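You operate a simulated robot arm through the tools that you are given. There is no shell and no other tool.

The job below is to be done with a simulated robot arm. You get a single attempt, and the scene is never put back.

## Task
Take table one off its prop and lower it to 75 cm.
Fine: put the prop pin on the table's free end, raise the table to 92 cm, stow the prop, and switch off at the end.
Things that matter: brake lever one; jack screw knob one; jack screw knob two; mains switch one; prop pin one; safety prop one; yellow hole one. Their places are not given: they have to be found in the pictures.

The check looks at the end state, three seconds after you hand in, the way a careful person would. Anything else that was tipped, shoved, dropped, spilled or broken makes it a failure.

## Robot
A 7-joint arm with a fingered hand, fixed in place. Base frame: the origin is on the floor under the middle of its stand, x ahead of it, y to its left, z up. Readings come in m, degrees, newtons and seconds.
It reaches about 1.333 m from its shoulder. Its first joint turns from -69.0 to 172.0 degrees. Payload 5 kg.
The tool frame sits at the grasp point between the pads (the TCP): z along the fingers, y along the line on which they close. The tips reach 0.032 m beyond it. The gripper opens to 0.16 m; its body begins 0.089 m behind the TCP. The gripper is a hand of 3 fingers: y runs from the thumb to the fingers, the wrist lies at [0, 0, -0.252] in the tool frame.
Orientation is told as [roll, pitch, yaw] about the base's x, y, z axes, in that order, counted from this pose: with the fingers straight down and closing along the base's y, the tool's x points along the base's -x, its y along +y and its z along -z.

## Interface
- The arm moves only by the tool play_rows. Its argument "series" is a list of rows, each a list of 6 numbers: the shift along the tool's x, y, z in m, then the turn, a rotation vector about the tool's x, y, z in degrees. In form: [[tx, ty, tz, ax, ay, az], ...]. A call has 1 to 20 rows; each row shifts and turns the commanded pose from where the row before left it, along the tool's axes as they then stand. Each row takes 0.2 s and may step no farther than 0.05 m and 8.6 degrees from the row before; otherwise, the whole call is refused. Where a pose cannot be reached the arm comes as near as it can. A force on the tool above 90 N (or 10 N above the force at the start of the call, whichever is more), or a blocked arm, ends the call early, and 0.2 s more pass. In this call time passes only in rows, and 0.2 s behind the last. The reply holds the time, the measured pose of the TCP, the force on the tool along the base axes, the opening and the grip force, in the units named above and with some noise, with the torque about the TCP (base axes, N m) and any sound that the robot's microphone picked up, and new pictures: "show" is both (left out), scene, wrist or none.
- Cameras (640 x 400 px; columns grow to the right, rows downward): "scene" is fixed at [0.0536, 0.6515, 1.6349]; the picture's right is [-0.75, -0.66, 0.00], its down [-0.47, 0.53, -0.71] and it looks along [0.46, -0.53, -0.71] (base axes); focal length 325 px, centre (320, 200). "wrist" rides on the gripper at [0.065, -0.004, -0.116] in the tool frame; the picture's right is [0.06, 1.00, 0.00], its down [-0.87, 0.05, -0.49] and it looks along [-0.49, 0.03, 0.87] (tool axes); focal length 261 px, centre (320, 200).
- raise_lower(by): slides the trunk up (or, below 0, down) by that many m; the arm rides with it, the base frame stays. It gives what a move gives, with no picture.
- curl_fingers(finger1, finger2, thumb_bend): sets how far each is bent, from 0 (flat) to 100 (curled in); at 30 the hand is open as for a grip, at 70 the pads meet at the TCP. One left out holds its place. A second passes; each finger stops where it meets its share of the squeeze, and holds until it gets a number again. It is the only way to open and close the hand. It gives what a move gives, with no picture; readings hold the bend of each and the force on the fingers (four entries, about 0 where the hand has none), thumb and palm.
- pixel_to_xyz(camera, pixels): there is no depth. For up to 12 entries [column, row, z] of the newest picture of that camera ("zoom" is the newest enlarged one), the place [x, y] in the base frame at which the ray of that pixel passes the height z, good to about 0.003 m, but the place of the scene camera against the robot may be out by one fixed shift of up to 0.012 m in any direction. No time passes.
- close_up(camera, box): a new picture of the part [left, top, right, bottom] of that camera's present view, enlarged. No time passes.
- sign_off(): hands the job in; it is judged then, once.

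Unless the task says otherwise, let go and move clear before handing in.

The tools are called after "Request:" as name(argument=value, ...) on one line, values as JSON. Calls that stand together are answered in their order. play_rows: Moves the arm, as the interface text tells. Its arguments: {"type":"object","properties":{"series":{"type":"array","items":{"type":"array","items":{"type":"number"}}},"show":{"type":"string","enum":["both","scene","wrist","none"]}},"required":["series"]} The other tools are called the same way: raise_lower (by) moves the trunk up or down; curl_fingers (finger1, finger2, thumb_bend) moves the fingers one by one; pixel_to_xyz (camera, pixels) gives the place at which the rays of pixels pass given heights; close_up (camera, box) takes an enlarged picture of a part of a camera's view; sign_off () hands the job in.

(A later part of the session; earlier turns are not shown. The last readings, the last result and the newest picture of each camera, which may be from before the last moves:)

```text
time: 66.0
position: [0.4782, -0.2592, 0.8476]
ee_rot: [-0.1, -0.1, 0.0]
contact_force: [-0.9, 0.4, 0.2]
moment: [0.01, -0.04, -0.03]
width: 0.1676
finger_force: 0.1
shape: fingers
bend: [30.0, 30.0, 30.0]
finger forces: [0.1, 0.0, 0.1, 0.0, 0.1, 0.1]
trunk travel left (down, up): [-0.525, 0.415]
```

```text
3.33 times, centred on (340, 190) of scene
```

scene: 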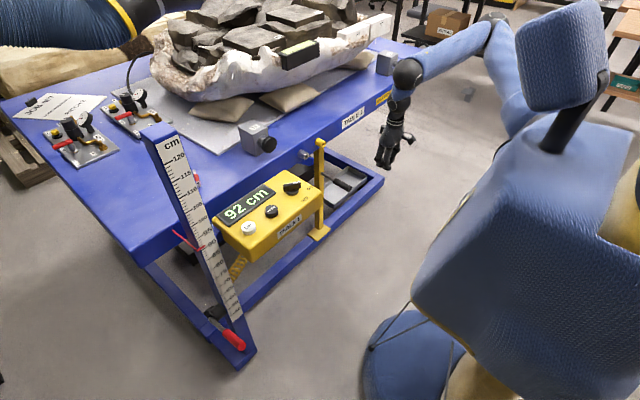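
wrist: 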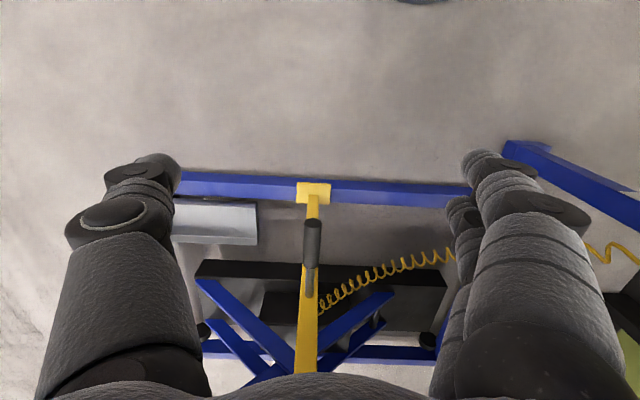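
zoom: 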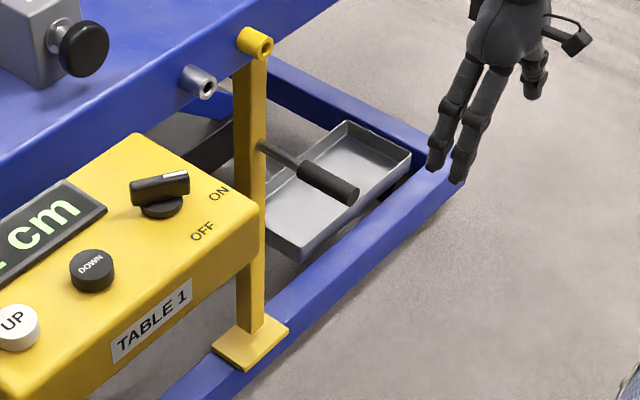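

The prop's foot plate sits on the front bar at wrist (313,193), its grip points at the robot (313,240), and the tray is to its -y side. I'll lower further for a closer look at the foot joint and grip.

Request:
play_rows(series=[[0, 0, 0.04, 0, 0, 0], [0, 0, 0.045, 0, 0, 0], [0, 0, 0.045, 0, 0, 0], [0, 0, 0.045, 0, 0, 0], [0, 0, 0.03, 0, 0, 0]])

Request:
close_up(camera="wrist", box=[200, 100, 440, 280])

Request:
close_up(camera="wrist", box=[260, 160, 380, 260])

Request:
pixel_to_xyz(camera="scene", pixels=[[348, 166, 0.2], [368, 176, 0.2], [334, 207, 0.2], [323, 198, 0.2], [384, 181, 0.13], [319, 232, 0.13]])

```text
time: 67.2
position: [0.4783, -0.2595, 0.6429]
ee_rot: [0.0, -0.1, -0.3]
contact_force: [0.0, 0.0, -0.5]
moment: [-0.04, 0.01, -0.01]
width: 0.1678
finger_force: 0.1
shape: fingers
bend: [30.0, 30.0, 30.0]
finger forces: [0.0, 0.0, 0.1, 0.0, 0.1, 0.0]
trunk travel left (down, up): [-0.525, 0.415]
```

scene: 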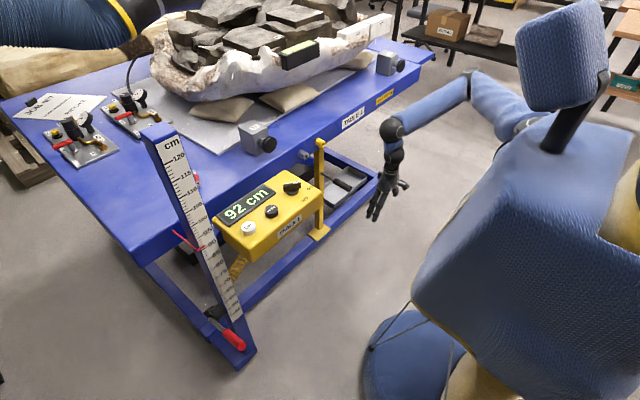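
wrist: 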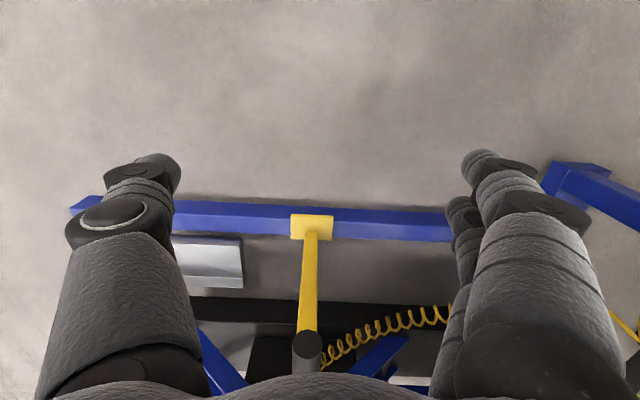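

```text
2.22 times, centred on (320, 190) of wrist
```

zoom: 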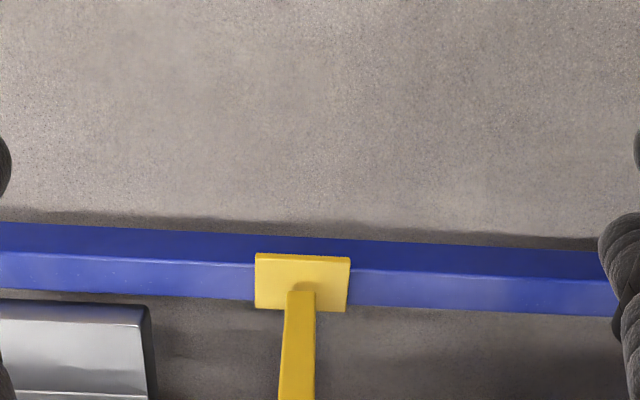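

```text
4.00 times, centred on (320, 210) of wrist
```

zoom: 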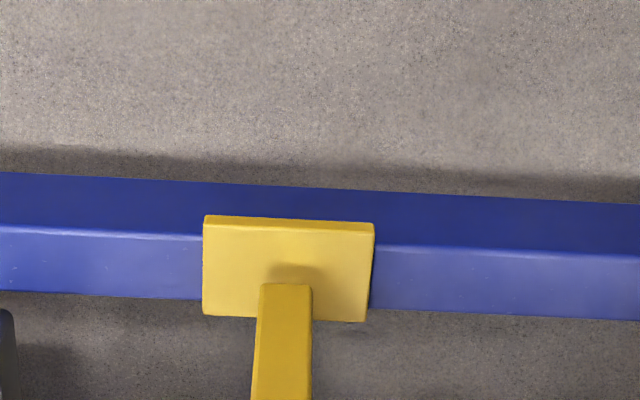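

```text
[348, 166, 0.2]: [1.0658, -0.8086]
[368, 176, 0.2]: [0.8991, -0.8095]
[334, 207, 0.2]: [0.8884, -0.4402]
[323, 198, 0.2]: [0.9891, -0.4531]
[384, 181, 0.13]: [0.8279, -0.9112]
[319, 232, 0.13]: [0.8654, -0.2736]
```

The grip's end triangulates to (0.655, -0.262, 0.611), a crank handle pointing toward the robot, so the prop should swing sideways about its foot at (0.865,-0.27,0.13). I'll close the hand a little and slide it over the handle.

Request:
curl_fingers(finger1=45, finger2=45, thumb_bend=45)

Request:
play_rows(series=[[-0.03, -0.001, -0.002, 0, 0, 0], [-0.04, 0, -0.002, 0, 0, 0], [-0.04, 0, -0.002, 0, 0, 0], [-0.03, 0, 0, 0, 0, 0]])

Request:
close_up(camera="wrist", box=[200, 180, 440, 380])

```text
time: 68.2
position: [0.4789, -0.259, 0.6442]
ee_rot: [0.0, 0.0, -0.2]
contact_force: [0.2, 0.2, -0.6]
moment: [0.01, -0.03, -0.01]
width: 0.1084
finger_force: 0.1
shape: fingers
bend: [45.0, 45.0, 45.0]
finger forces: [0.1, 0.0, 0.1, 0.0, 0.0, 0.0]
trunk travel left (down, up): [-0.525, 0.415]
```

```text
time: 69.2
position: [0.6194, -0.2597, 0.651]
ee_rot: [0.0, -0.1, -0.1]
contact_force: [0.2, 0.3, 0.4]
moment: [0.03, -0.01, -0.03]
width: 0.1087
finger_force: 0.0
shape: fingers
bend: [45.0, 45.0, 45.0]
finger forces: [0.0, 0.0, 0.1, 0.0, 0.0, 0.0]
trunk travel left (down, up): [-0.525, 0.415]
```

scene: 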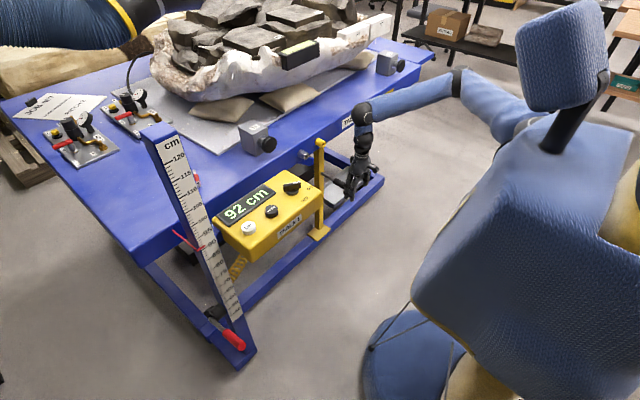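
wrist: 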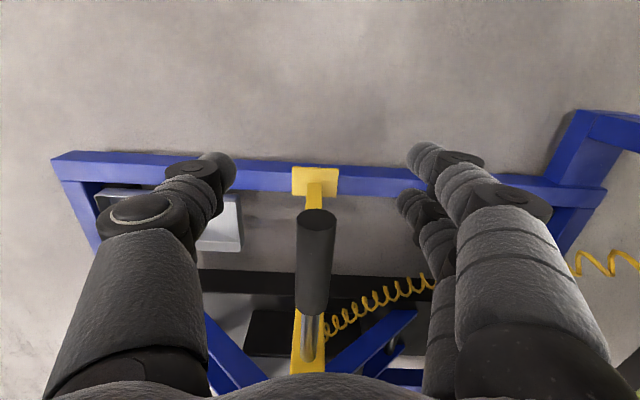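

```text
2.00 times, centred on (320, 280) of wrist
```

zoom: 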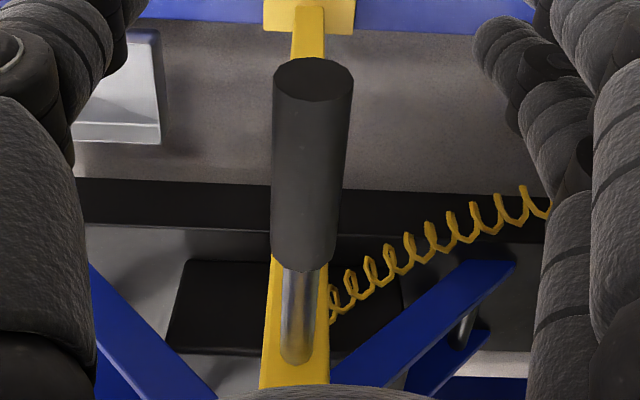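

The handle is centred (col 315). I'll go forward to x≈0.685, down to z≈0.622, and close on it.

Request:
play_rows(series=[[-0.03, -0.001, 0.0, 0, 0, 0], [-0.035, -0.001, 0.005, 0, 0, 0], [0, 0, 0.012, 0, 0, 0], [0, 0, 0.012, 0, 0, 0]], show="wrist")

Request:
curl_fingers(finger1=70, finger2=70, thumb_bend=70)

Request:
play_rows(series=[[0, 0, 0, 0, 0, 0]])

Request:
close_up(camera="wrist", box=[200, 120, 440, 320])

```text
time: 70.2
position: [0.6833, -0.2608, 0.621]
ee_rot: [0.0, 0.0, -0.1]
contact_force: [0.0, -0.1, -0.3]
moment: [0.01, -0.02, 0.01]
width: 0.1086
finger_force: 0.0
shape: fingers
bend: [45.0, 45.0, 45.0]
finger forces: [0.0, 0.0, 0.0, 0.1, 0.0, 0.0]
trunk travel left (down, up): [-0.525, 0.415]
```

wrist: 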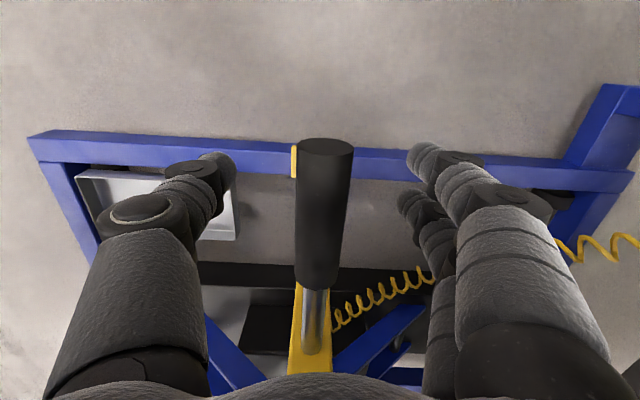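

```text
time: 71.2
position: [0.6837, -0.2614, 0.6203]
ee_rot: [0.1, -0.1, -0.1]
contact_force: [-0.5, 4.9, -7.3]
moment: [0.1, -0.01, 0.01]
width: 0.0312
finger_force: 11.5
shape: fingers
bend: [64.0, 64.0, 67.0]
finger forces: [7.1, 7.1, 0.0, 0.0, 9.3, 0.0]
trunk travel left (down, up): [-0.525, 0.415]
```

```text
time: 71.6
position: [0.6837, -0.2619, 0.6213]
ee_rot: [0.0, 0.0, 0.0]
contact_force: [0.0, 4.8, -7.9]
moment: [0.11, -0.02, 0.01]
width: 0.0314
finger_force: 12.2
shape: fingers
bend: [64.0, 64.0, 67.0]
finger forces: [7.5, 7.4, 0.0, 0.0, 9.0, 0.0]
trunk travel left (down, up): [-0.525, 0.415]
```

scene: 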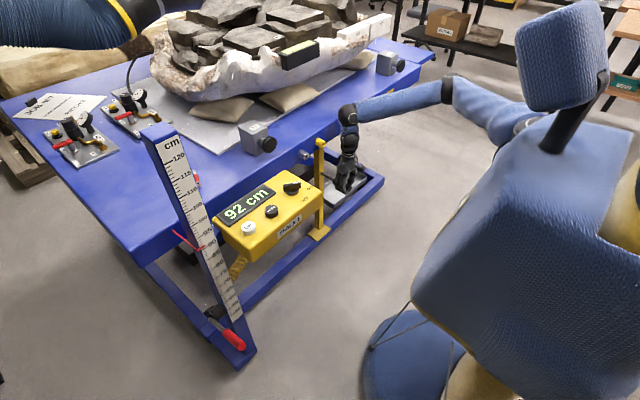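
wrist: 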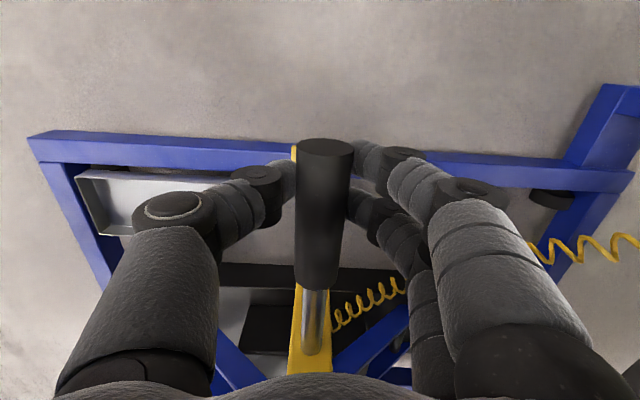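

```text
2.00 times, centred on (320, 220) of wrist
```

zoom: 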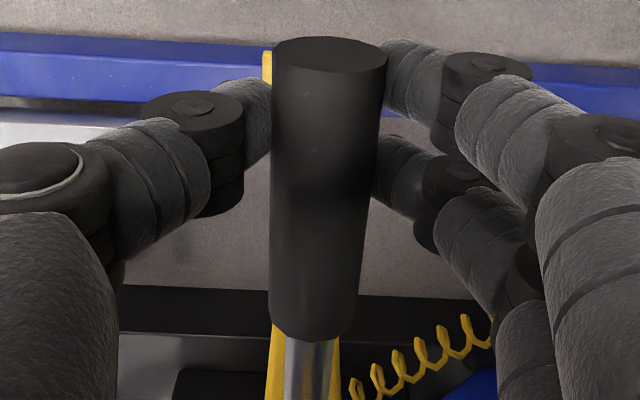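

The handle is held (fingers 7.5+7.5 N, thumb 9 N). I'll try a small move toward -y and watch the force and the prop.

Request:
play_rows(series=[[0, -0.004, 0, 0, 0, 0], [0, -0.004, 0, 0, 0, 0], [0, -0.004, 0, 0, 0, 0]])

Request:
close_up(camera="scene", box=[290, 130, 390, 250])

```text
time: 72.4
position: [0.6831, -0.2742, 0.6209]
ee_rot: [-0.1, 0.0, -0.1]
contact_force: [-2.9, 10.2, -8.6]
moment: [0.17, 0.07, 0.03]
width: 0.0313
finger_force: 12.7
shape: fingers
bend: [64.0, 64.0, 68.0]
finger forces: [8.5, 8.5, 0.1, 0.0, 6.5, 0.0]
trunk travel left (down, up): [-0.525, 0.415]
```

scene: 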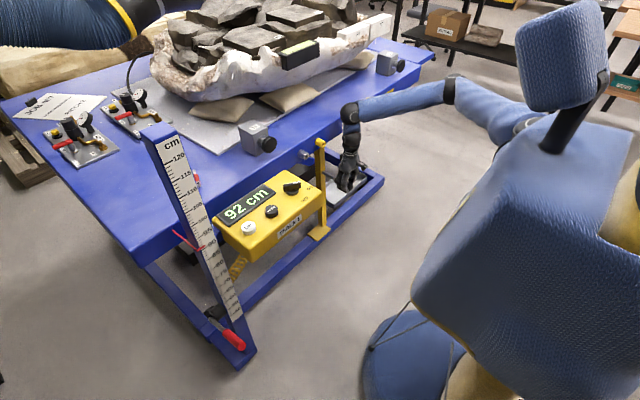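
wrist: 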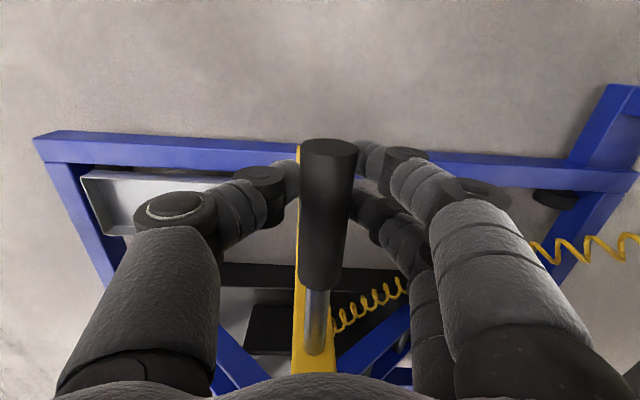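

```text
3.33 times, centred on (340, 190) of scene
```

zoom: 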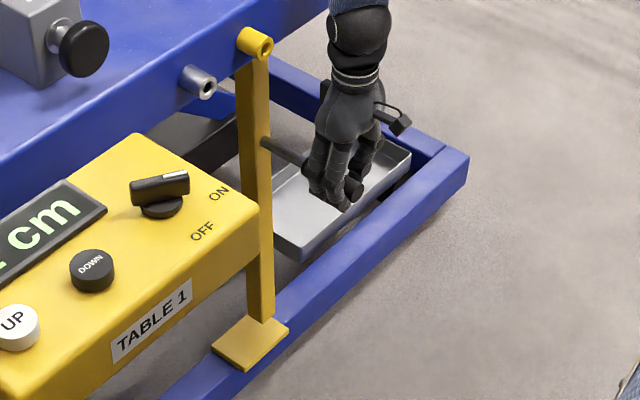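

The prop's lower end has risen off its foot plate with the table and swung out toward -y (scene post bottom moved from (319,230) to (322,226)): it hangs from a hinge under the tabletop and folds up sideways. I'll continue along the arc in small steps.

Request:
play_rows(series=[[0, -0.01, -0.0005, 0, 0, 0], [0, -0.011, -0.001, 0, 0, 0], [0, -0.012, -0.002, 0, 0, 0]])

Request:
close_up(camera="scene", box=[290, 130, 390, 250])

Request:
close_up(camera="wrist", box=[200, 120, 440, 320])

```text
time: 73.2
position: [0.6848, -0.307, 0.6248]
ee_rot: [0.0, -0.1, -0.3]
contact_force: [-6.4, 8.4, -8.6]
moment: [-0.08, 0.11, 0.07]
width: 0.0307
finger_force: 12.4
shape: fingers
bend: [62.0, 62.0, 69.0]
finger forces: [9.6, 9.6, 0.1, 0.0, 5.3, 0.0]
trunk travel left (down, up): [-0.525, 0.415]
```

scene: 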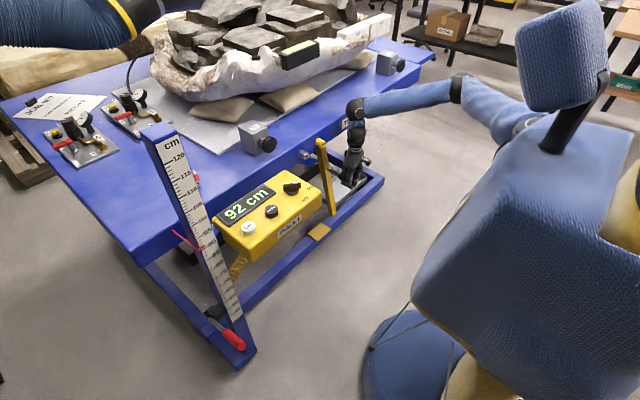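
wrist: 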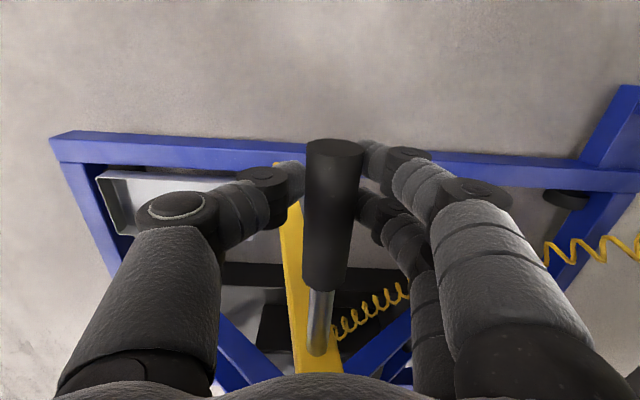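

```text
3.33 times, centred on (340, 190) of scene
```

zoom: 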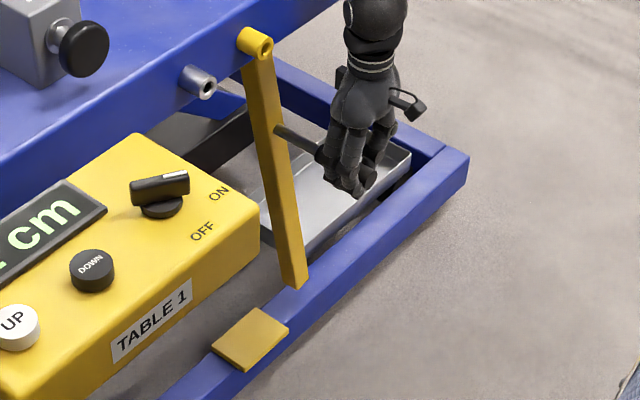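

```text
2.00 times, centred on (320, 220) of wrist
```

zoom: 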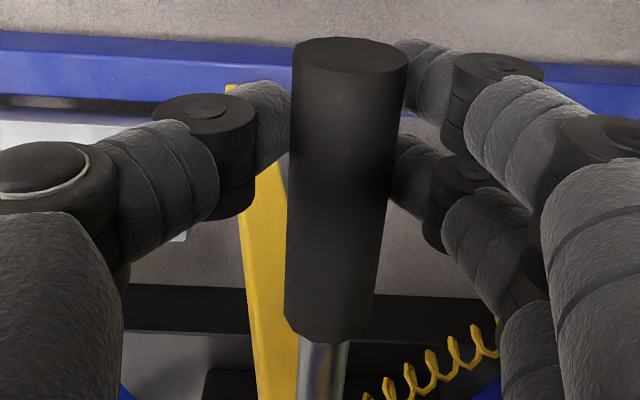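

The prop swings freely upward toward -y (its lower end is now off the plate at zoom (295,285)). I'll carry on along the arc to about 30°.

Request:
play_rows(series=[[0, -0.0145, -0.0034, 0, 0, 0], [0, -0.0154, -0.0047, 0, 0, 0], [0, -0.015, -0.0058, 0, 0, 0], [0, -0.0145, -0.0068, 0, 0, 0], [0, -0.0106, -0.0057, 0, 0, 0]])

Request:
close_up(camera="scene", box=[290, 110, 410, 250])

Request:
close_up(camera="wrist", box=[200, 120, 440, 320])

```text
time: 74.4
position: [0.6834, -0.3768, 0.65]
ee_rot: [0.0, 0.0, -0.2]
contact_force: [4.9, 1.3, -24.2]
moment: [-0.46, -0.07, -0.08]
width: 0.0275
finger_force: 13.0
shape: fingers
bend: [62.0, 62.0, 69.0]
finger forces: [11.2, 11.2, 0.0, 0.1, 4.0, 0.1]
trunk travel left (down, up): [-0.525, 0.415]
```

scene: 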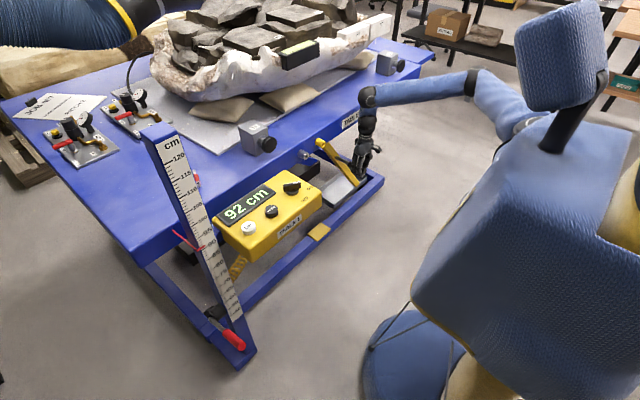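
wrist: 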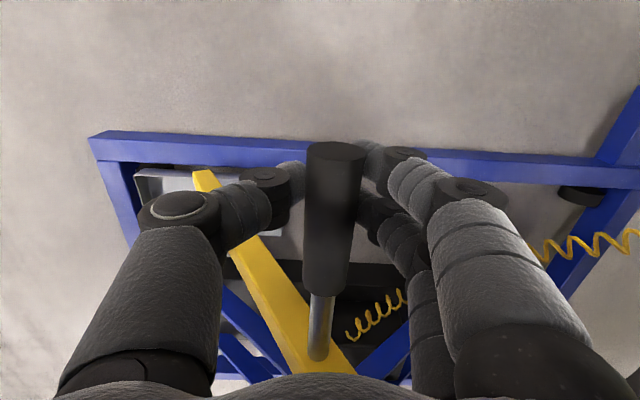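

```text
2.86 times, centred on (350, 180) of scene
```

zoom: 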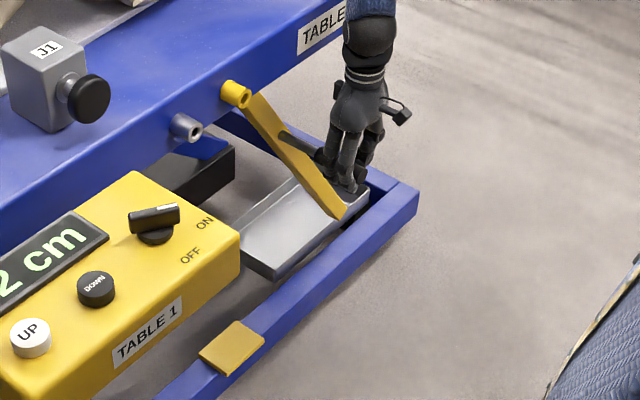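

```text
2.00 times, centred on (320, 220) of wrist
```

zoom: 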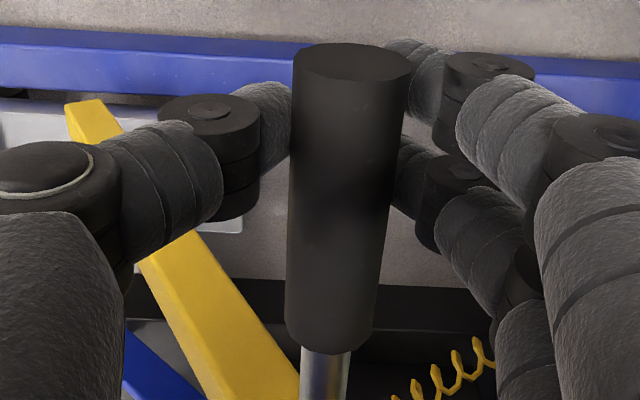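

The prop is at roughly 25-30° and follows smoothly; the downward pull says the true radius is nearer 0.27 m. I'll carry on to about 50°.

Request:
play_rows(series=[[0, -0.0202, -0.0072, 0, 0, 0], [0, -0.0199, -0.0126, 0, 0, 0], [0, -0.0187, -0.0144, 0, 0, 0], [0, -0.0173, -0.0159, 0, 0, 0], [0, -0.0159, -0.0173, 0, 0, 0]])

Request:
close_up(camera="scene", box=[290, 90, 430, 230])

Request:
close_up(camera="wrist", box=[160, 100, 440, 320])

```text
time: 75.6
position: [0.6835, -0.4656, 0.7215]
ee_rot: [0.0, -0.2, 0.0]
contact_force: [-1.0, 37.4, 4.9]
moment: [0.51, 0.0, 0.02]
width: 0.0349
finger_force: 13.9
shape: fingers
bend: [62.0, 62.0, 70.0]
finger forces: [14.0, 14.3, 0.0, 0.0, 0.0, 0.0]
trunk travel left (down, up): [-0.525, 0.415]
```

scene: 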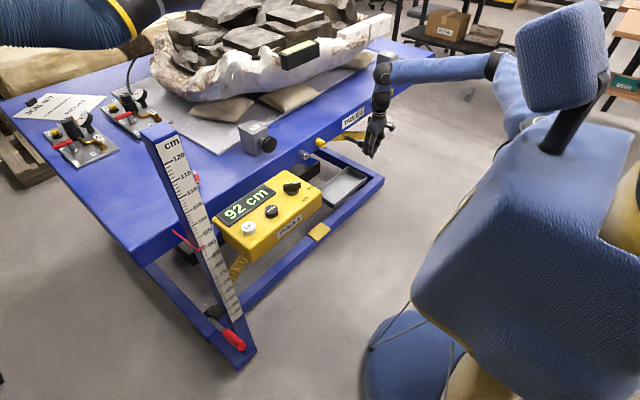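
wrist: 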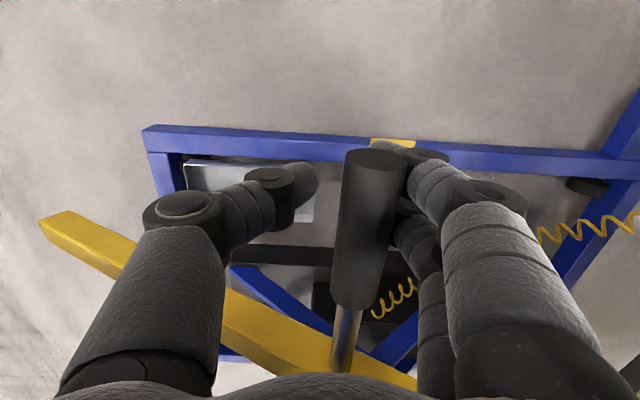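

```text
2.86 times, centred on (360, 160) of scene
```

zoom: 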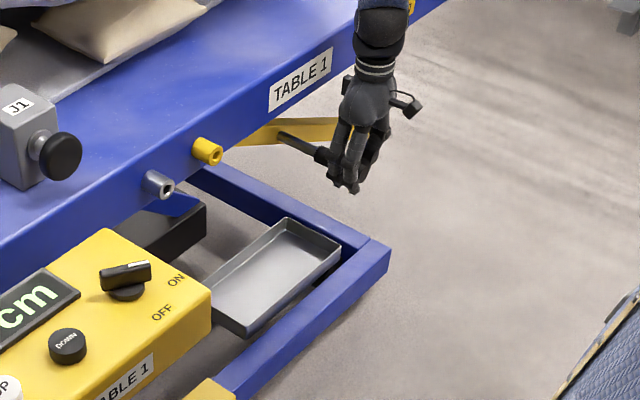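

```text
1.82 times, centred on (300, 210) of wrist
```

zoom: 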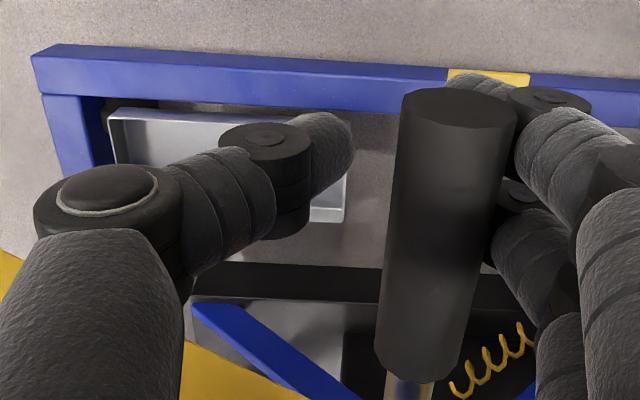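

The handle now presses on the two fingers (37 N in +y), so I pulled too far sideways; the radius is nearer 0.21 m and the prop is already near 57°. I'll ease back in y and go mostly upward.

Request:
play_rows(series=[[0, 0.0156, -0.0105, 0, 0, 0], [0, -0.004, -0.015, 0, 0, 0], [0, -0.005, -0.016, 0, 0, 0]])

Request:
close_up(camera="scene", box=[290, 90, 430, 230])

Request:
close_up(camera="wrist", box=[20, 100, 440, 380])

```text
time: 76.4
position: [0.6835, -0.4641, 0.7595]
ee_rot: [0.0, 0.1, -0.3]
contact_force: [3.7, -0.3, -18.3]
moment: [-0.31, -0.04, -0.07]
width: 0.0164
finger_force: 6.9
shape: fingers
bend: [66.0, 66.0, 70.0]
finger forces: [6.6, 6.5, 0.0, 0.0, 0.0, 0.0]
trunk travel left (down, up): [-0.525, 0.415]
```

scene: 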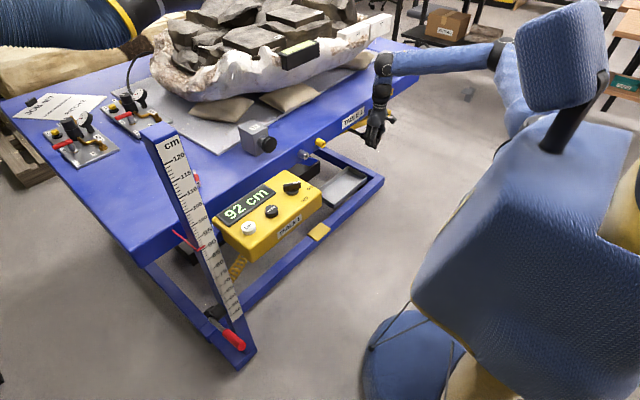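
wrist: 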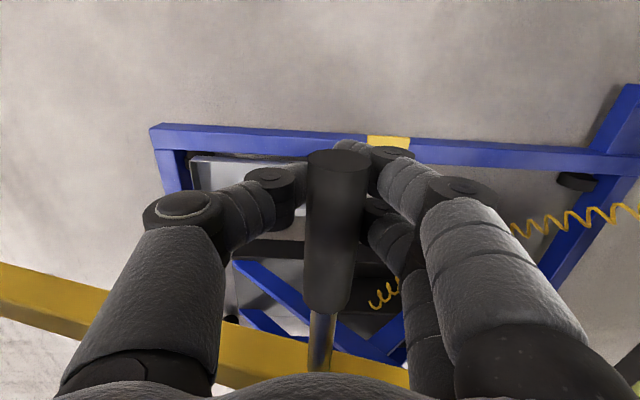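

```text
2.86 times, centred on (360, 160) of scene
```

zoom: 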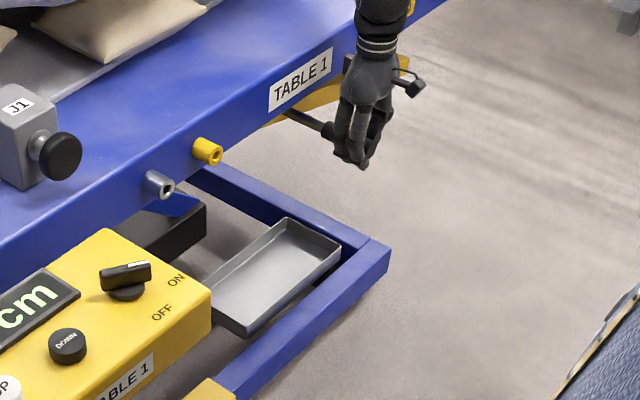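

```text
1.43 times, centred on (230, 240) of wrist
```

zoom: 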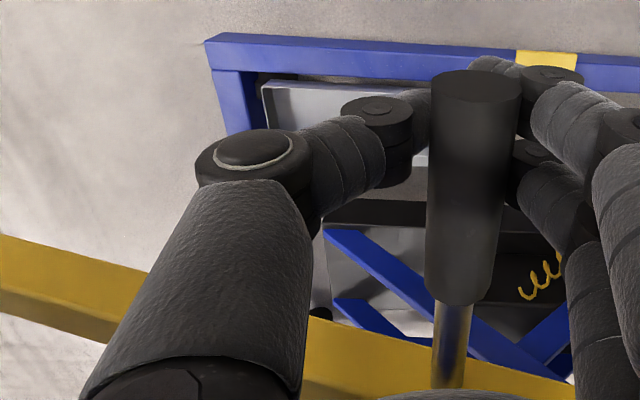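

The prop is around 70-75° and its weight hangs in the fingers (-18 N). I'll keep lifting in small steps and watch for an end stop or click.

Request:
play_rows(series=[[0, -0.002, -0.012, 0, 0, 0], [0, -0.002, -0.012, 0, 0, 0]])

Request:
close_up(camera="scene", box=[290, 70, 430, 210])

Request:
close_up(camera="wrist", box=[20, 100, 440, 380])

```text
time: 77.0
position: [0.6844, -0.4665, 0.783]
ee_rot: [0.1, 0.1, -0.2]
contact_force: [-1.1, -0.8, -19.0]
moment: [-0.34, 0.04, 0.0]
width: 0.016
finger_force: 6.4
shape: fingers
bend: [66.0, 66.0, 70.0]
finger forces: [6.4, 6.6, 0.1, 0.0, 0.1, 0.1]
trunk travel left (down, up): [-0.525, 0.415]
```

scene: 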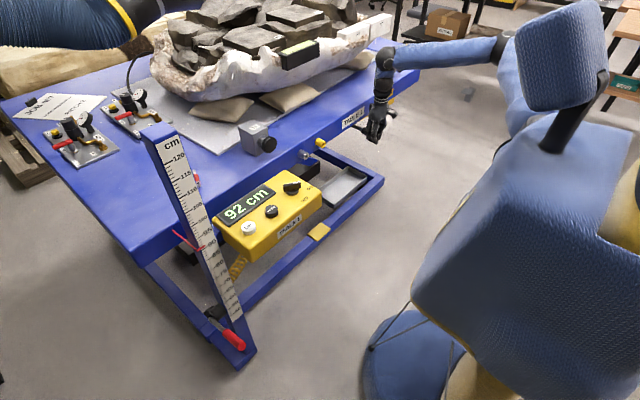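
wrist: 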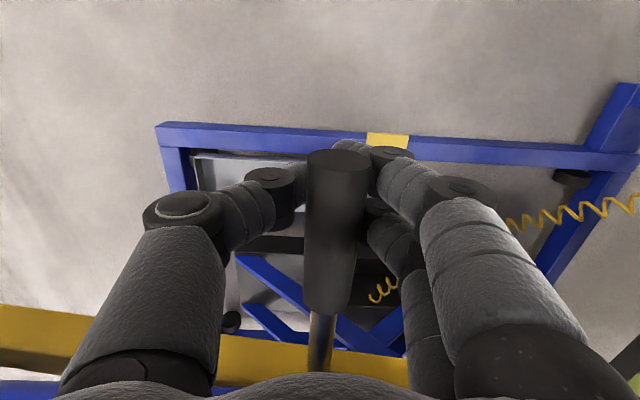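

```text
2.86 times, centred on (360, 140) of scene
```

zoom: 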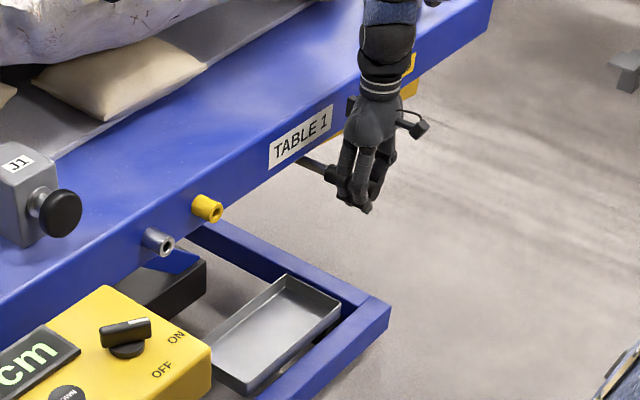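

```text
1.43 times, centred on (230, 240) of wrist
```

zoom: 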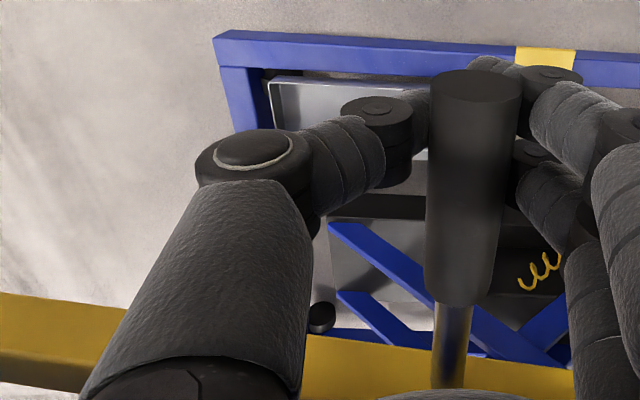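

Almost horizontal now (post at wrist rows ~310-370). I'll lift a bit further, watching for a stop or a sound.

Request:
play_rows(series=[[0, -0.001, -0.008, 0, 0, 0], [0, 0, -0.008, 0, 0, 0]])

Request:
close_up(camera="wrist", box=[20, 100, 440, 380])

Request:
close_up(camera="scene", box=[330, 70, 430, 170])

```text
time: 77.6
position: [0.6832, -0.467, 0.7985]
ee_rot: [0.1, 0.0, -0.2]
contact_force: [-1.5, -0.6, -18.3]
moment: [-0.35, 0.0, 0.01]
width: 0.0159
finger_force: 6.4
shape: fingers
bend: [67.0, 66.0, 70.0]
finger forces: [6.2, 6.3, 0.0, 0.0, 0.0, 0.1]
trunk travel left (down, up): [-0.525, 0.415]
```

scene: 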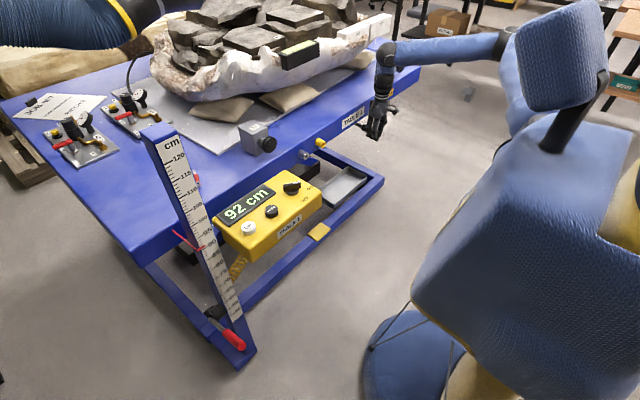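
wrist: 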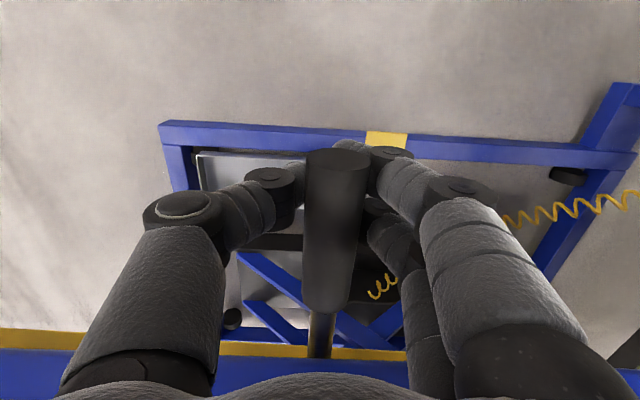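

```text
1.43 times, centred on (230, 240) of wrist
```

zoom: 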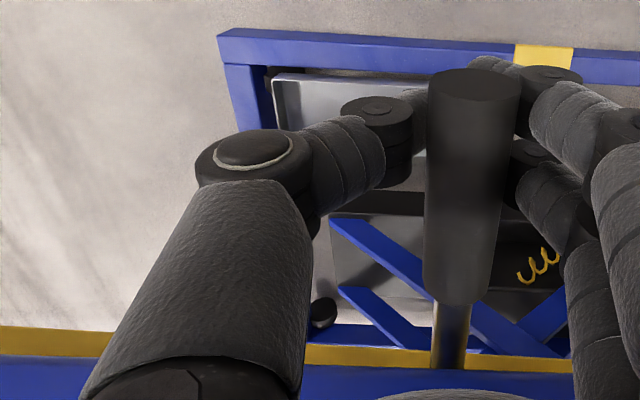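

```text
4.00 times, centred on (380, 120) of scene
```

zoom: 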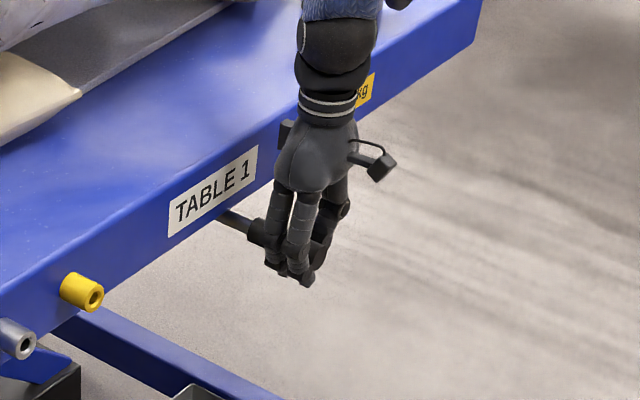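

The prop lies almost along the skirt's lower edge. I'll lift in 4-mm steps to find the stop or latch.

Request:
play_rows(series=[[0, 0, -0.005, 0, 0, 0], [0, 0, -0.005, 0, 0, 0]])

Request:
close_up(camera="wrist", box=[20, 200, 440, 400])

```text
time: 78.2
position: [0.684, -0.4688, 0.8064]
ee_rot: [0.0, 0.2, -0.1]
contact_force: [-0.2, -1.4, -36.9]
moment: [-0.75, -0.03, -0.01]
width: 0.0181
finger_force: 12.0
shape: fingers
bend: [64.0, 64.0, 70.0]
finger forces: [12.5, 12.4, 0.0, 0.0, 0.0, 0.0]
trunk travel left (down, up): [-0.525, 0.415]
```

scene: 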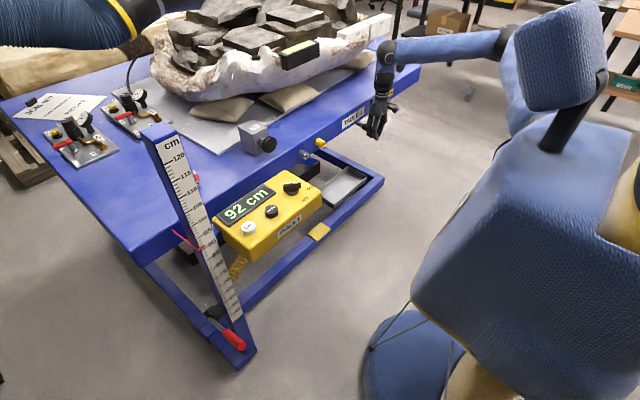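
wrist: 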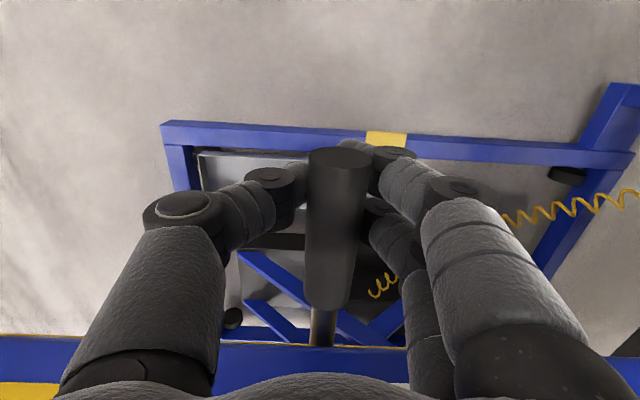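

```text
1.52 times, centred on (230, 300) of wrist
```

zoom: 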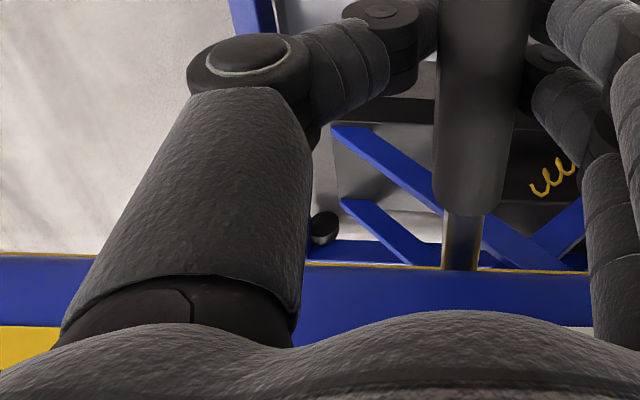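

The force jumped to -37 N: the prop is at its upper stop under the skirt. I'll ease down a few millimetres to see whether it stays up by itself.

Request:
play_rows(series=[[0, 0, 0.004, 0, 0, 0], [0, 0, 0.004, 0, 0, 0]])

Request:
close_up(camera="wrist", box=[20, 200, 440, 400])

```text
time: 78.8
position: [0.6843, -0.4671, 0.8035]
ee_rot: [0.1, -0.2, -0.2]
contact_force: [-2.4, 3.5, -3.4]
moment: [0.0, 0.0, 0.02]
width: 0.0154
finger_force: 2.2
shape: fingers
bend: [68.0, 68.0, 70.0]
finger forces: [2.4, 2.4, 0.1, 0.0, 0.1, 0.0]
trunk travel left (down, up): [-0.525, 0.415]
```

scene: 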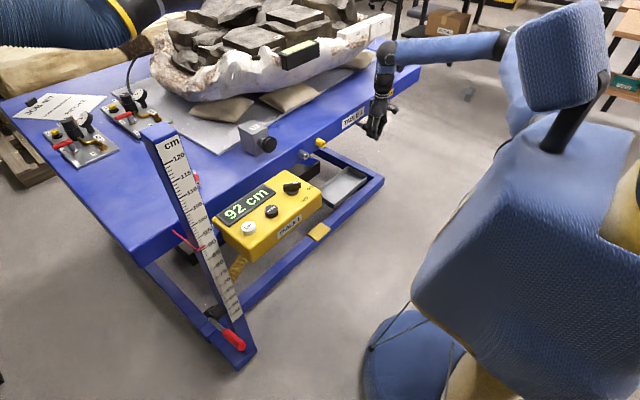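
wrist: 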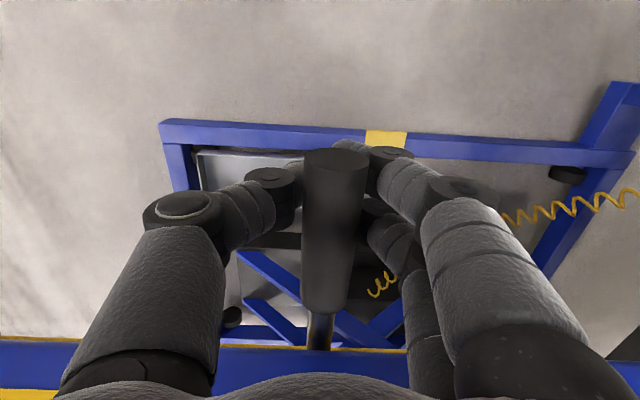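

```text
1.52 times, centred on (230, 300) of wrist
```

zoom: 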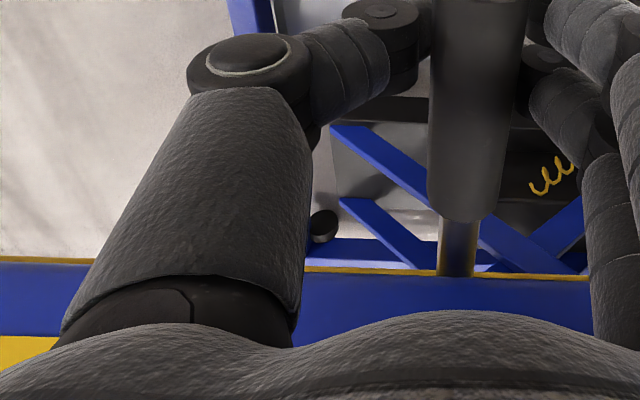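

The load on the fingers fell to 3 N after easing down, so the prop seems to hold by friction. I'll ease down a bit more and confirm it stays put.

Request:
play_rows(series=[[0, 0, 0.004, 0, 0, 0], [0, 0, 0.004, 0, 0, 0], [0, 0, 0, 0, 0, 0]])

Request:
close_up(camera="wrist", box=[20, 200, 440, 400])

```text
time: 79.6
position: [0.6832, -0.4673, 0.7933]
ee_rot: [0.1, -0.1, -0.2]
contact_force: [-0.2, 0.0, -0.4]
moment: [0.0, 0.02, 0.0]
width: 0.0127
finger_force: 0.1
shape: fingers
bend: [70.0, 70.0, 70.0]
finger forces: [0.0, 0.0, 0.0, 0.0, 0.0, 0.0]
trunk travel left (down, up): [-0.525, 0.415]
```

scene: 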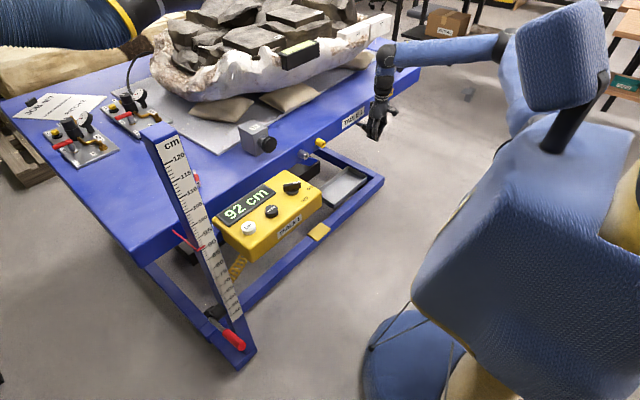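
wrist: 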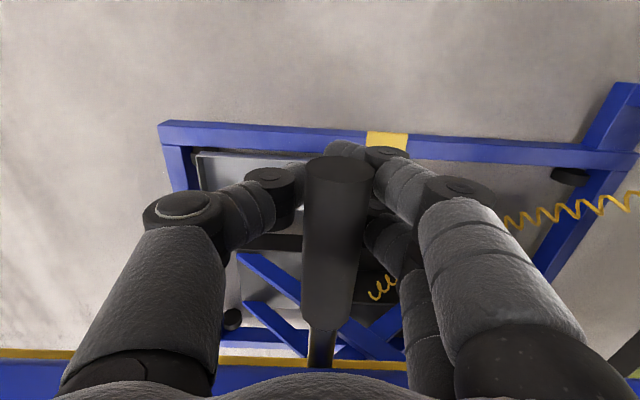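

```text
1.52 times, centred on (230, 300) of wrist
```

zoom: 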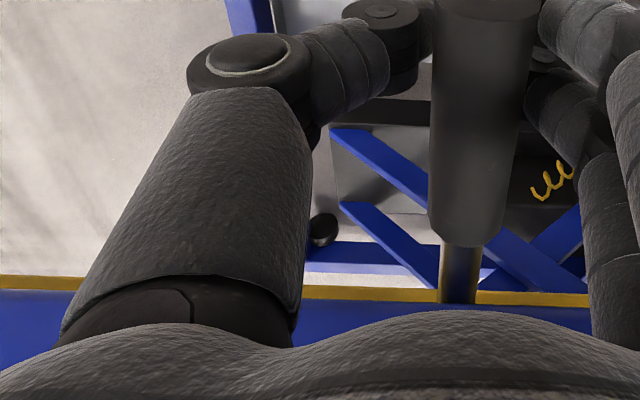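

No more contact, and the prop stays up by itself (handle unmoved relative to the skirt). I'll open the hand, back straight out toward the robot and check the prop again.

Request:
curl_fingers(finger1=40, finger2=40, thumb_bend=40)

Request:
play_rows(series=[[0.02, 0.003, 0, 0, 0, 0], [0.035, 0, 0, 0, 0, 0], [0.04, 0, 0, 0, 0, 0], [0.04, 0, 0, 0, 0, 0], [0.03, 0, 0, 0, 0, 0]])

Request:
close_up(camera="scene", box=[290, 70, 430, 210])

Request:
close_up(camera="wrist", box=[140, 180, 500, 400])

```text
time: 80.6
position: [0.6834, -0.4681, 0.7949]
ee_rot: [0.0, 0.0, -0.2]
contact_force: [0.5, 0.1, 0.1]
moment: [-0.03, 0.01, -0.01]
width: 0.1272
finger_force: 0.0
shape: fingers
bend: [40.0, 40.0, 40.0]
finger forces: [0.0, 0.0, 0.1, 0.0, 0.1, 0.1]
trunk travel left (down, up): [-0.525, 0.415]
```

```text
time: 81.8
position: [0.5176, -0.4634, 0.7942]
ee_rot: [0.0, -0.1, 0.0]
contact_force: [-0.7, 0.0, -1.1]
moment: [-0.02, -0.03, 0.04]
width: 0.1278
finger_force: 0.0
shape: fingers
bend: [40.0, 40.0, 40.0]
finger forces: [0.0, 0.1, 0.1, 0.0, 0.1, 0.0]
trunk travel left (down, up): [-0.525, 0.415]
```

scene: 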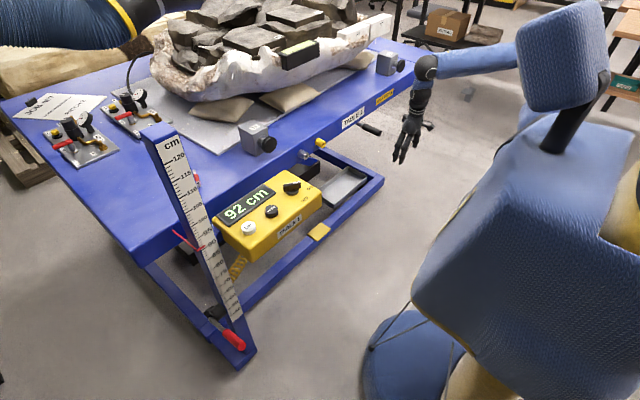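
wrist: 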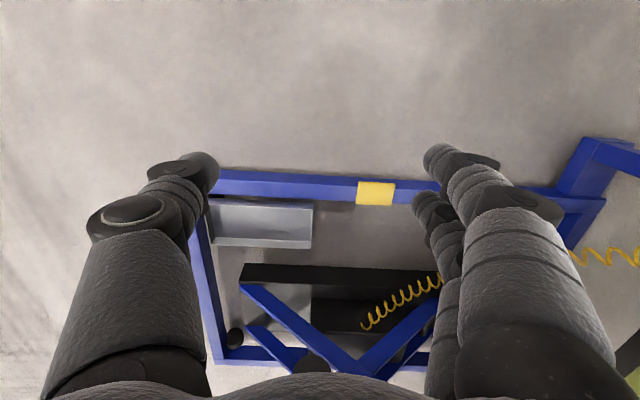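

```text
2.86 times, centred on (360, 140) of scene
```

zoom: 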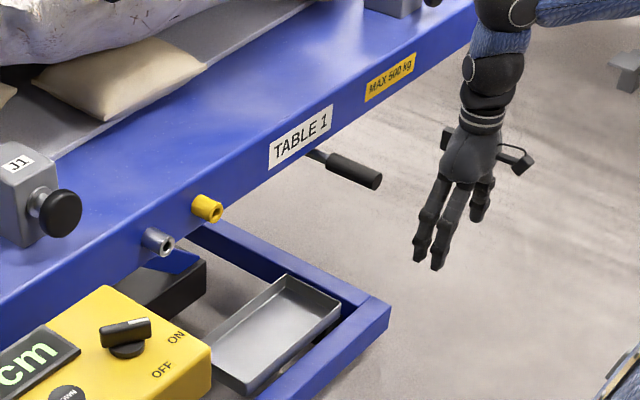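

```text
1.78 times, centred on (320, 290) of wrist
```

zoom: 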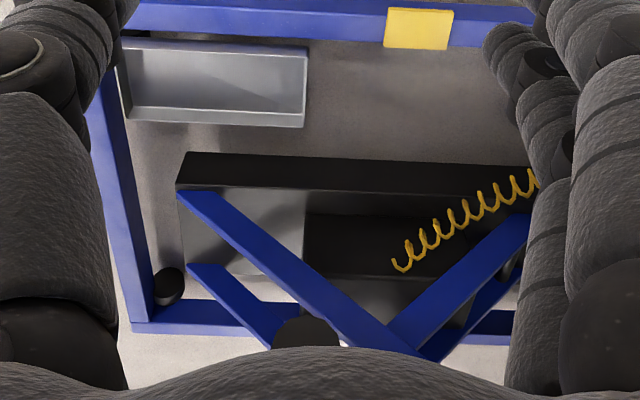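

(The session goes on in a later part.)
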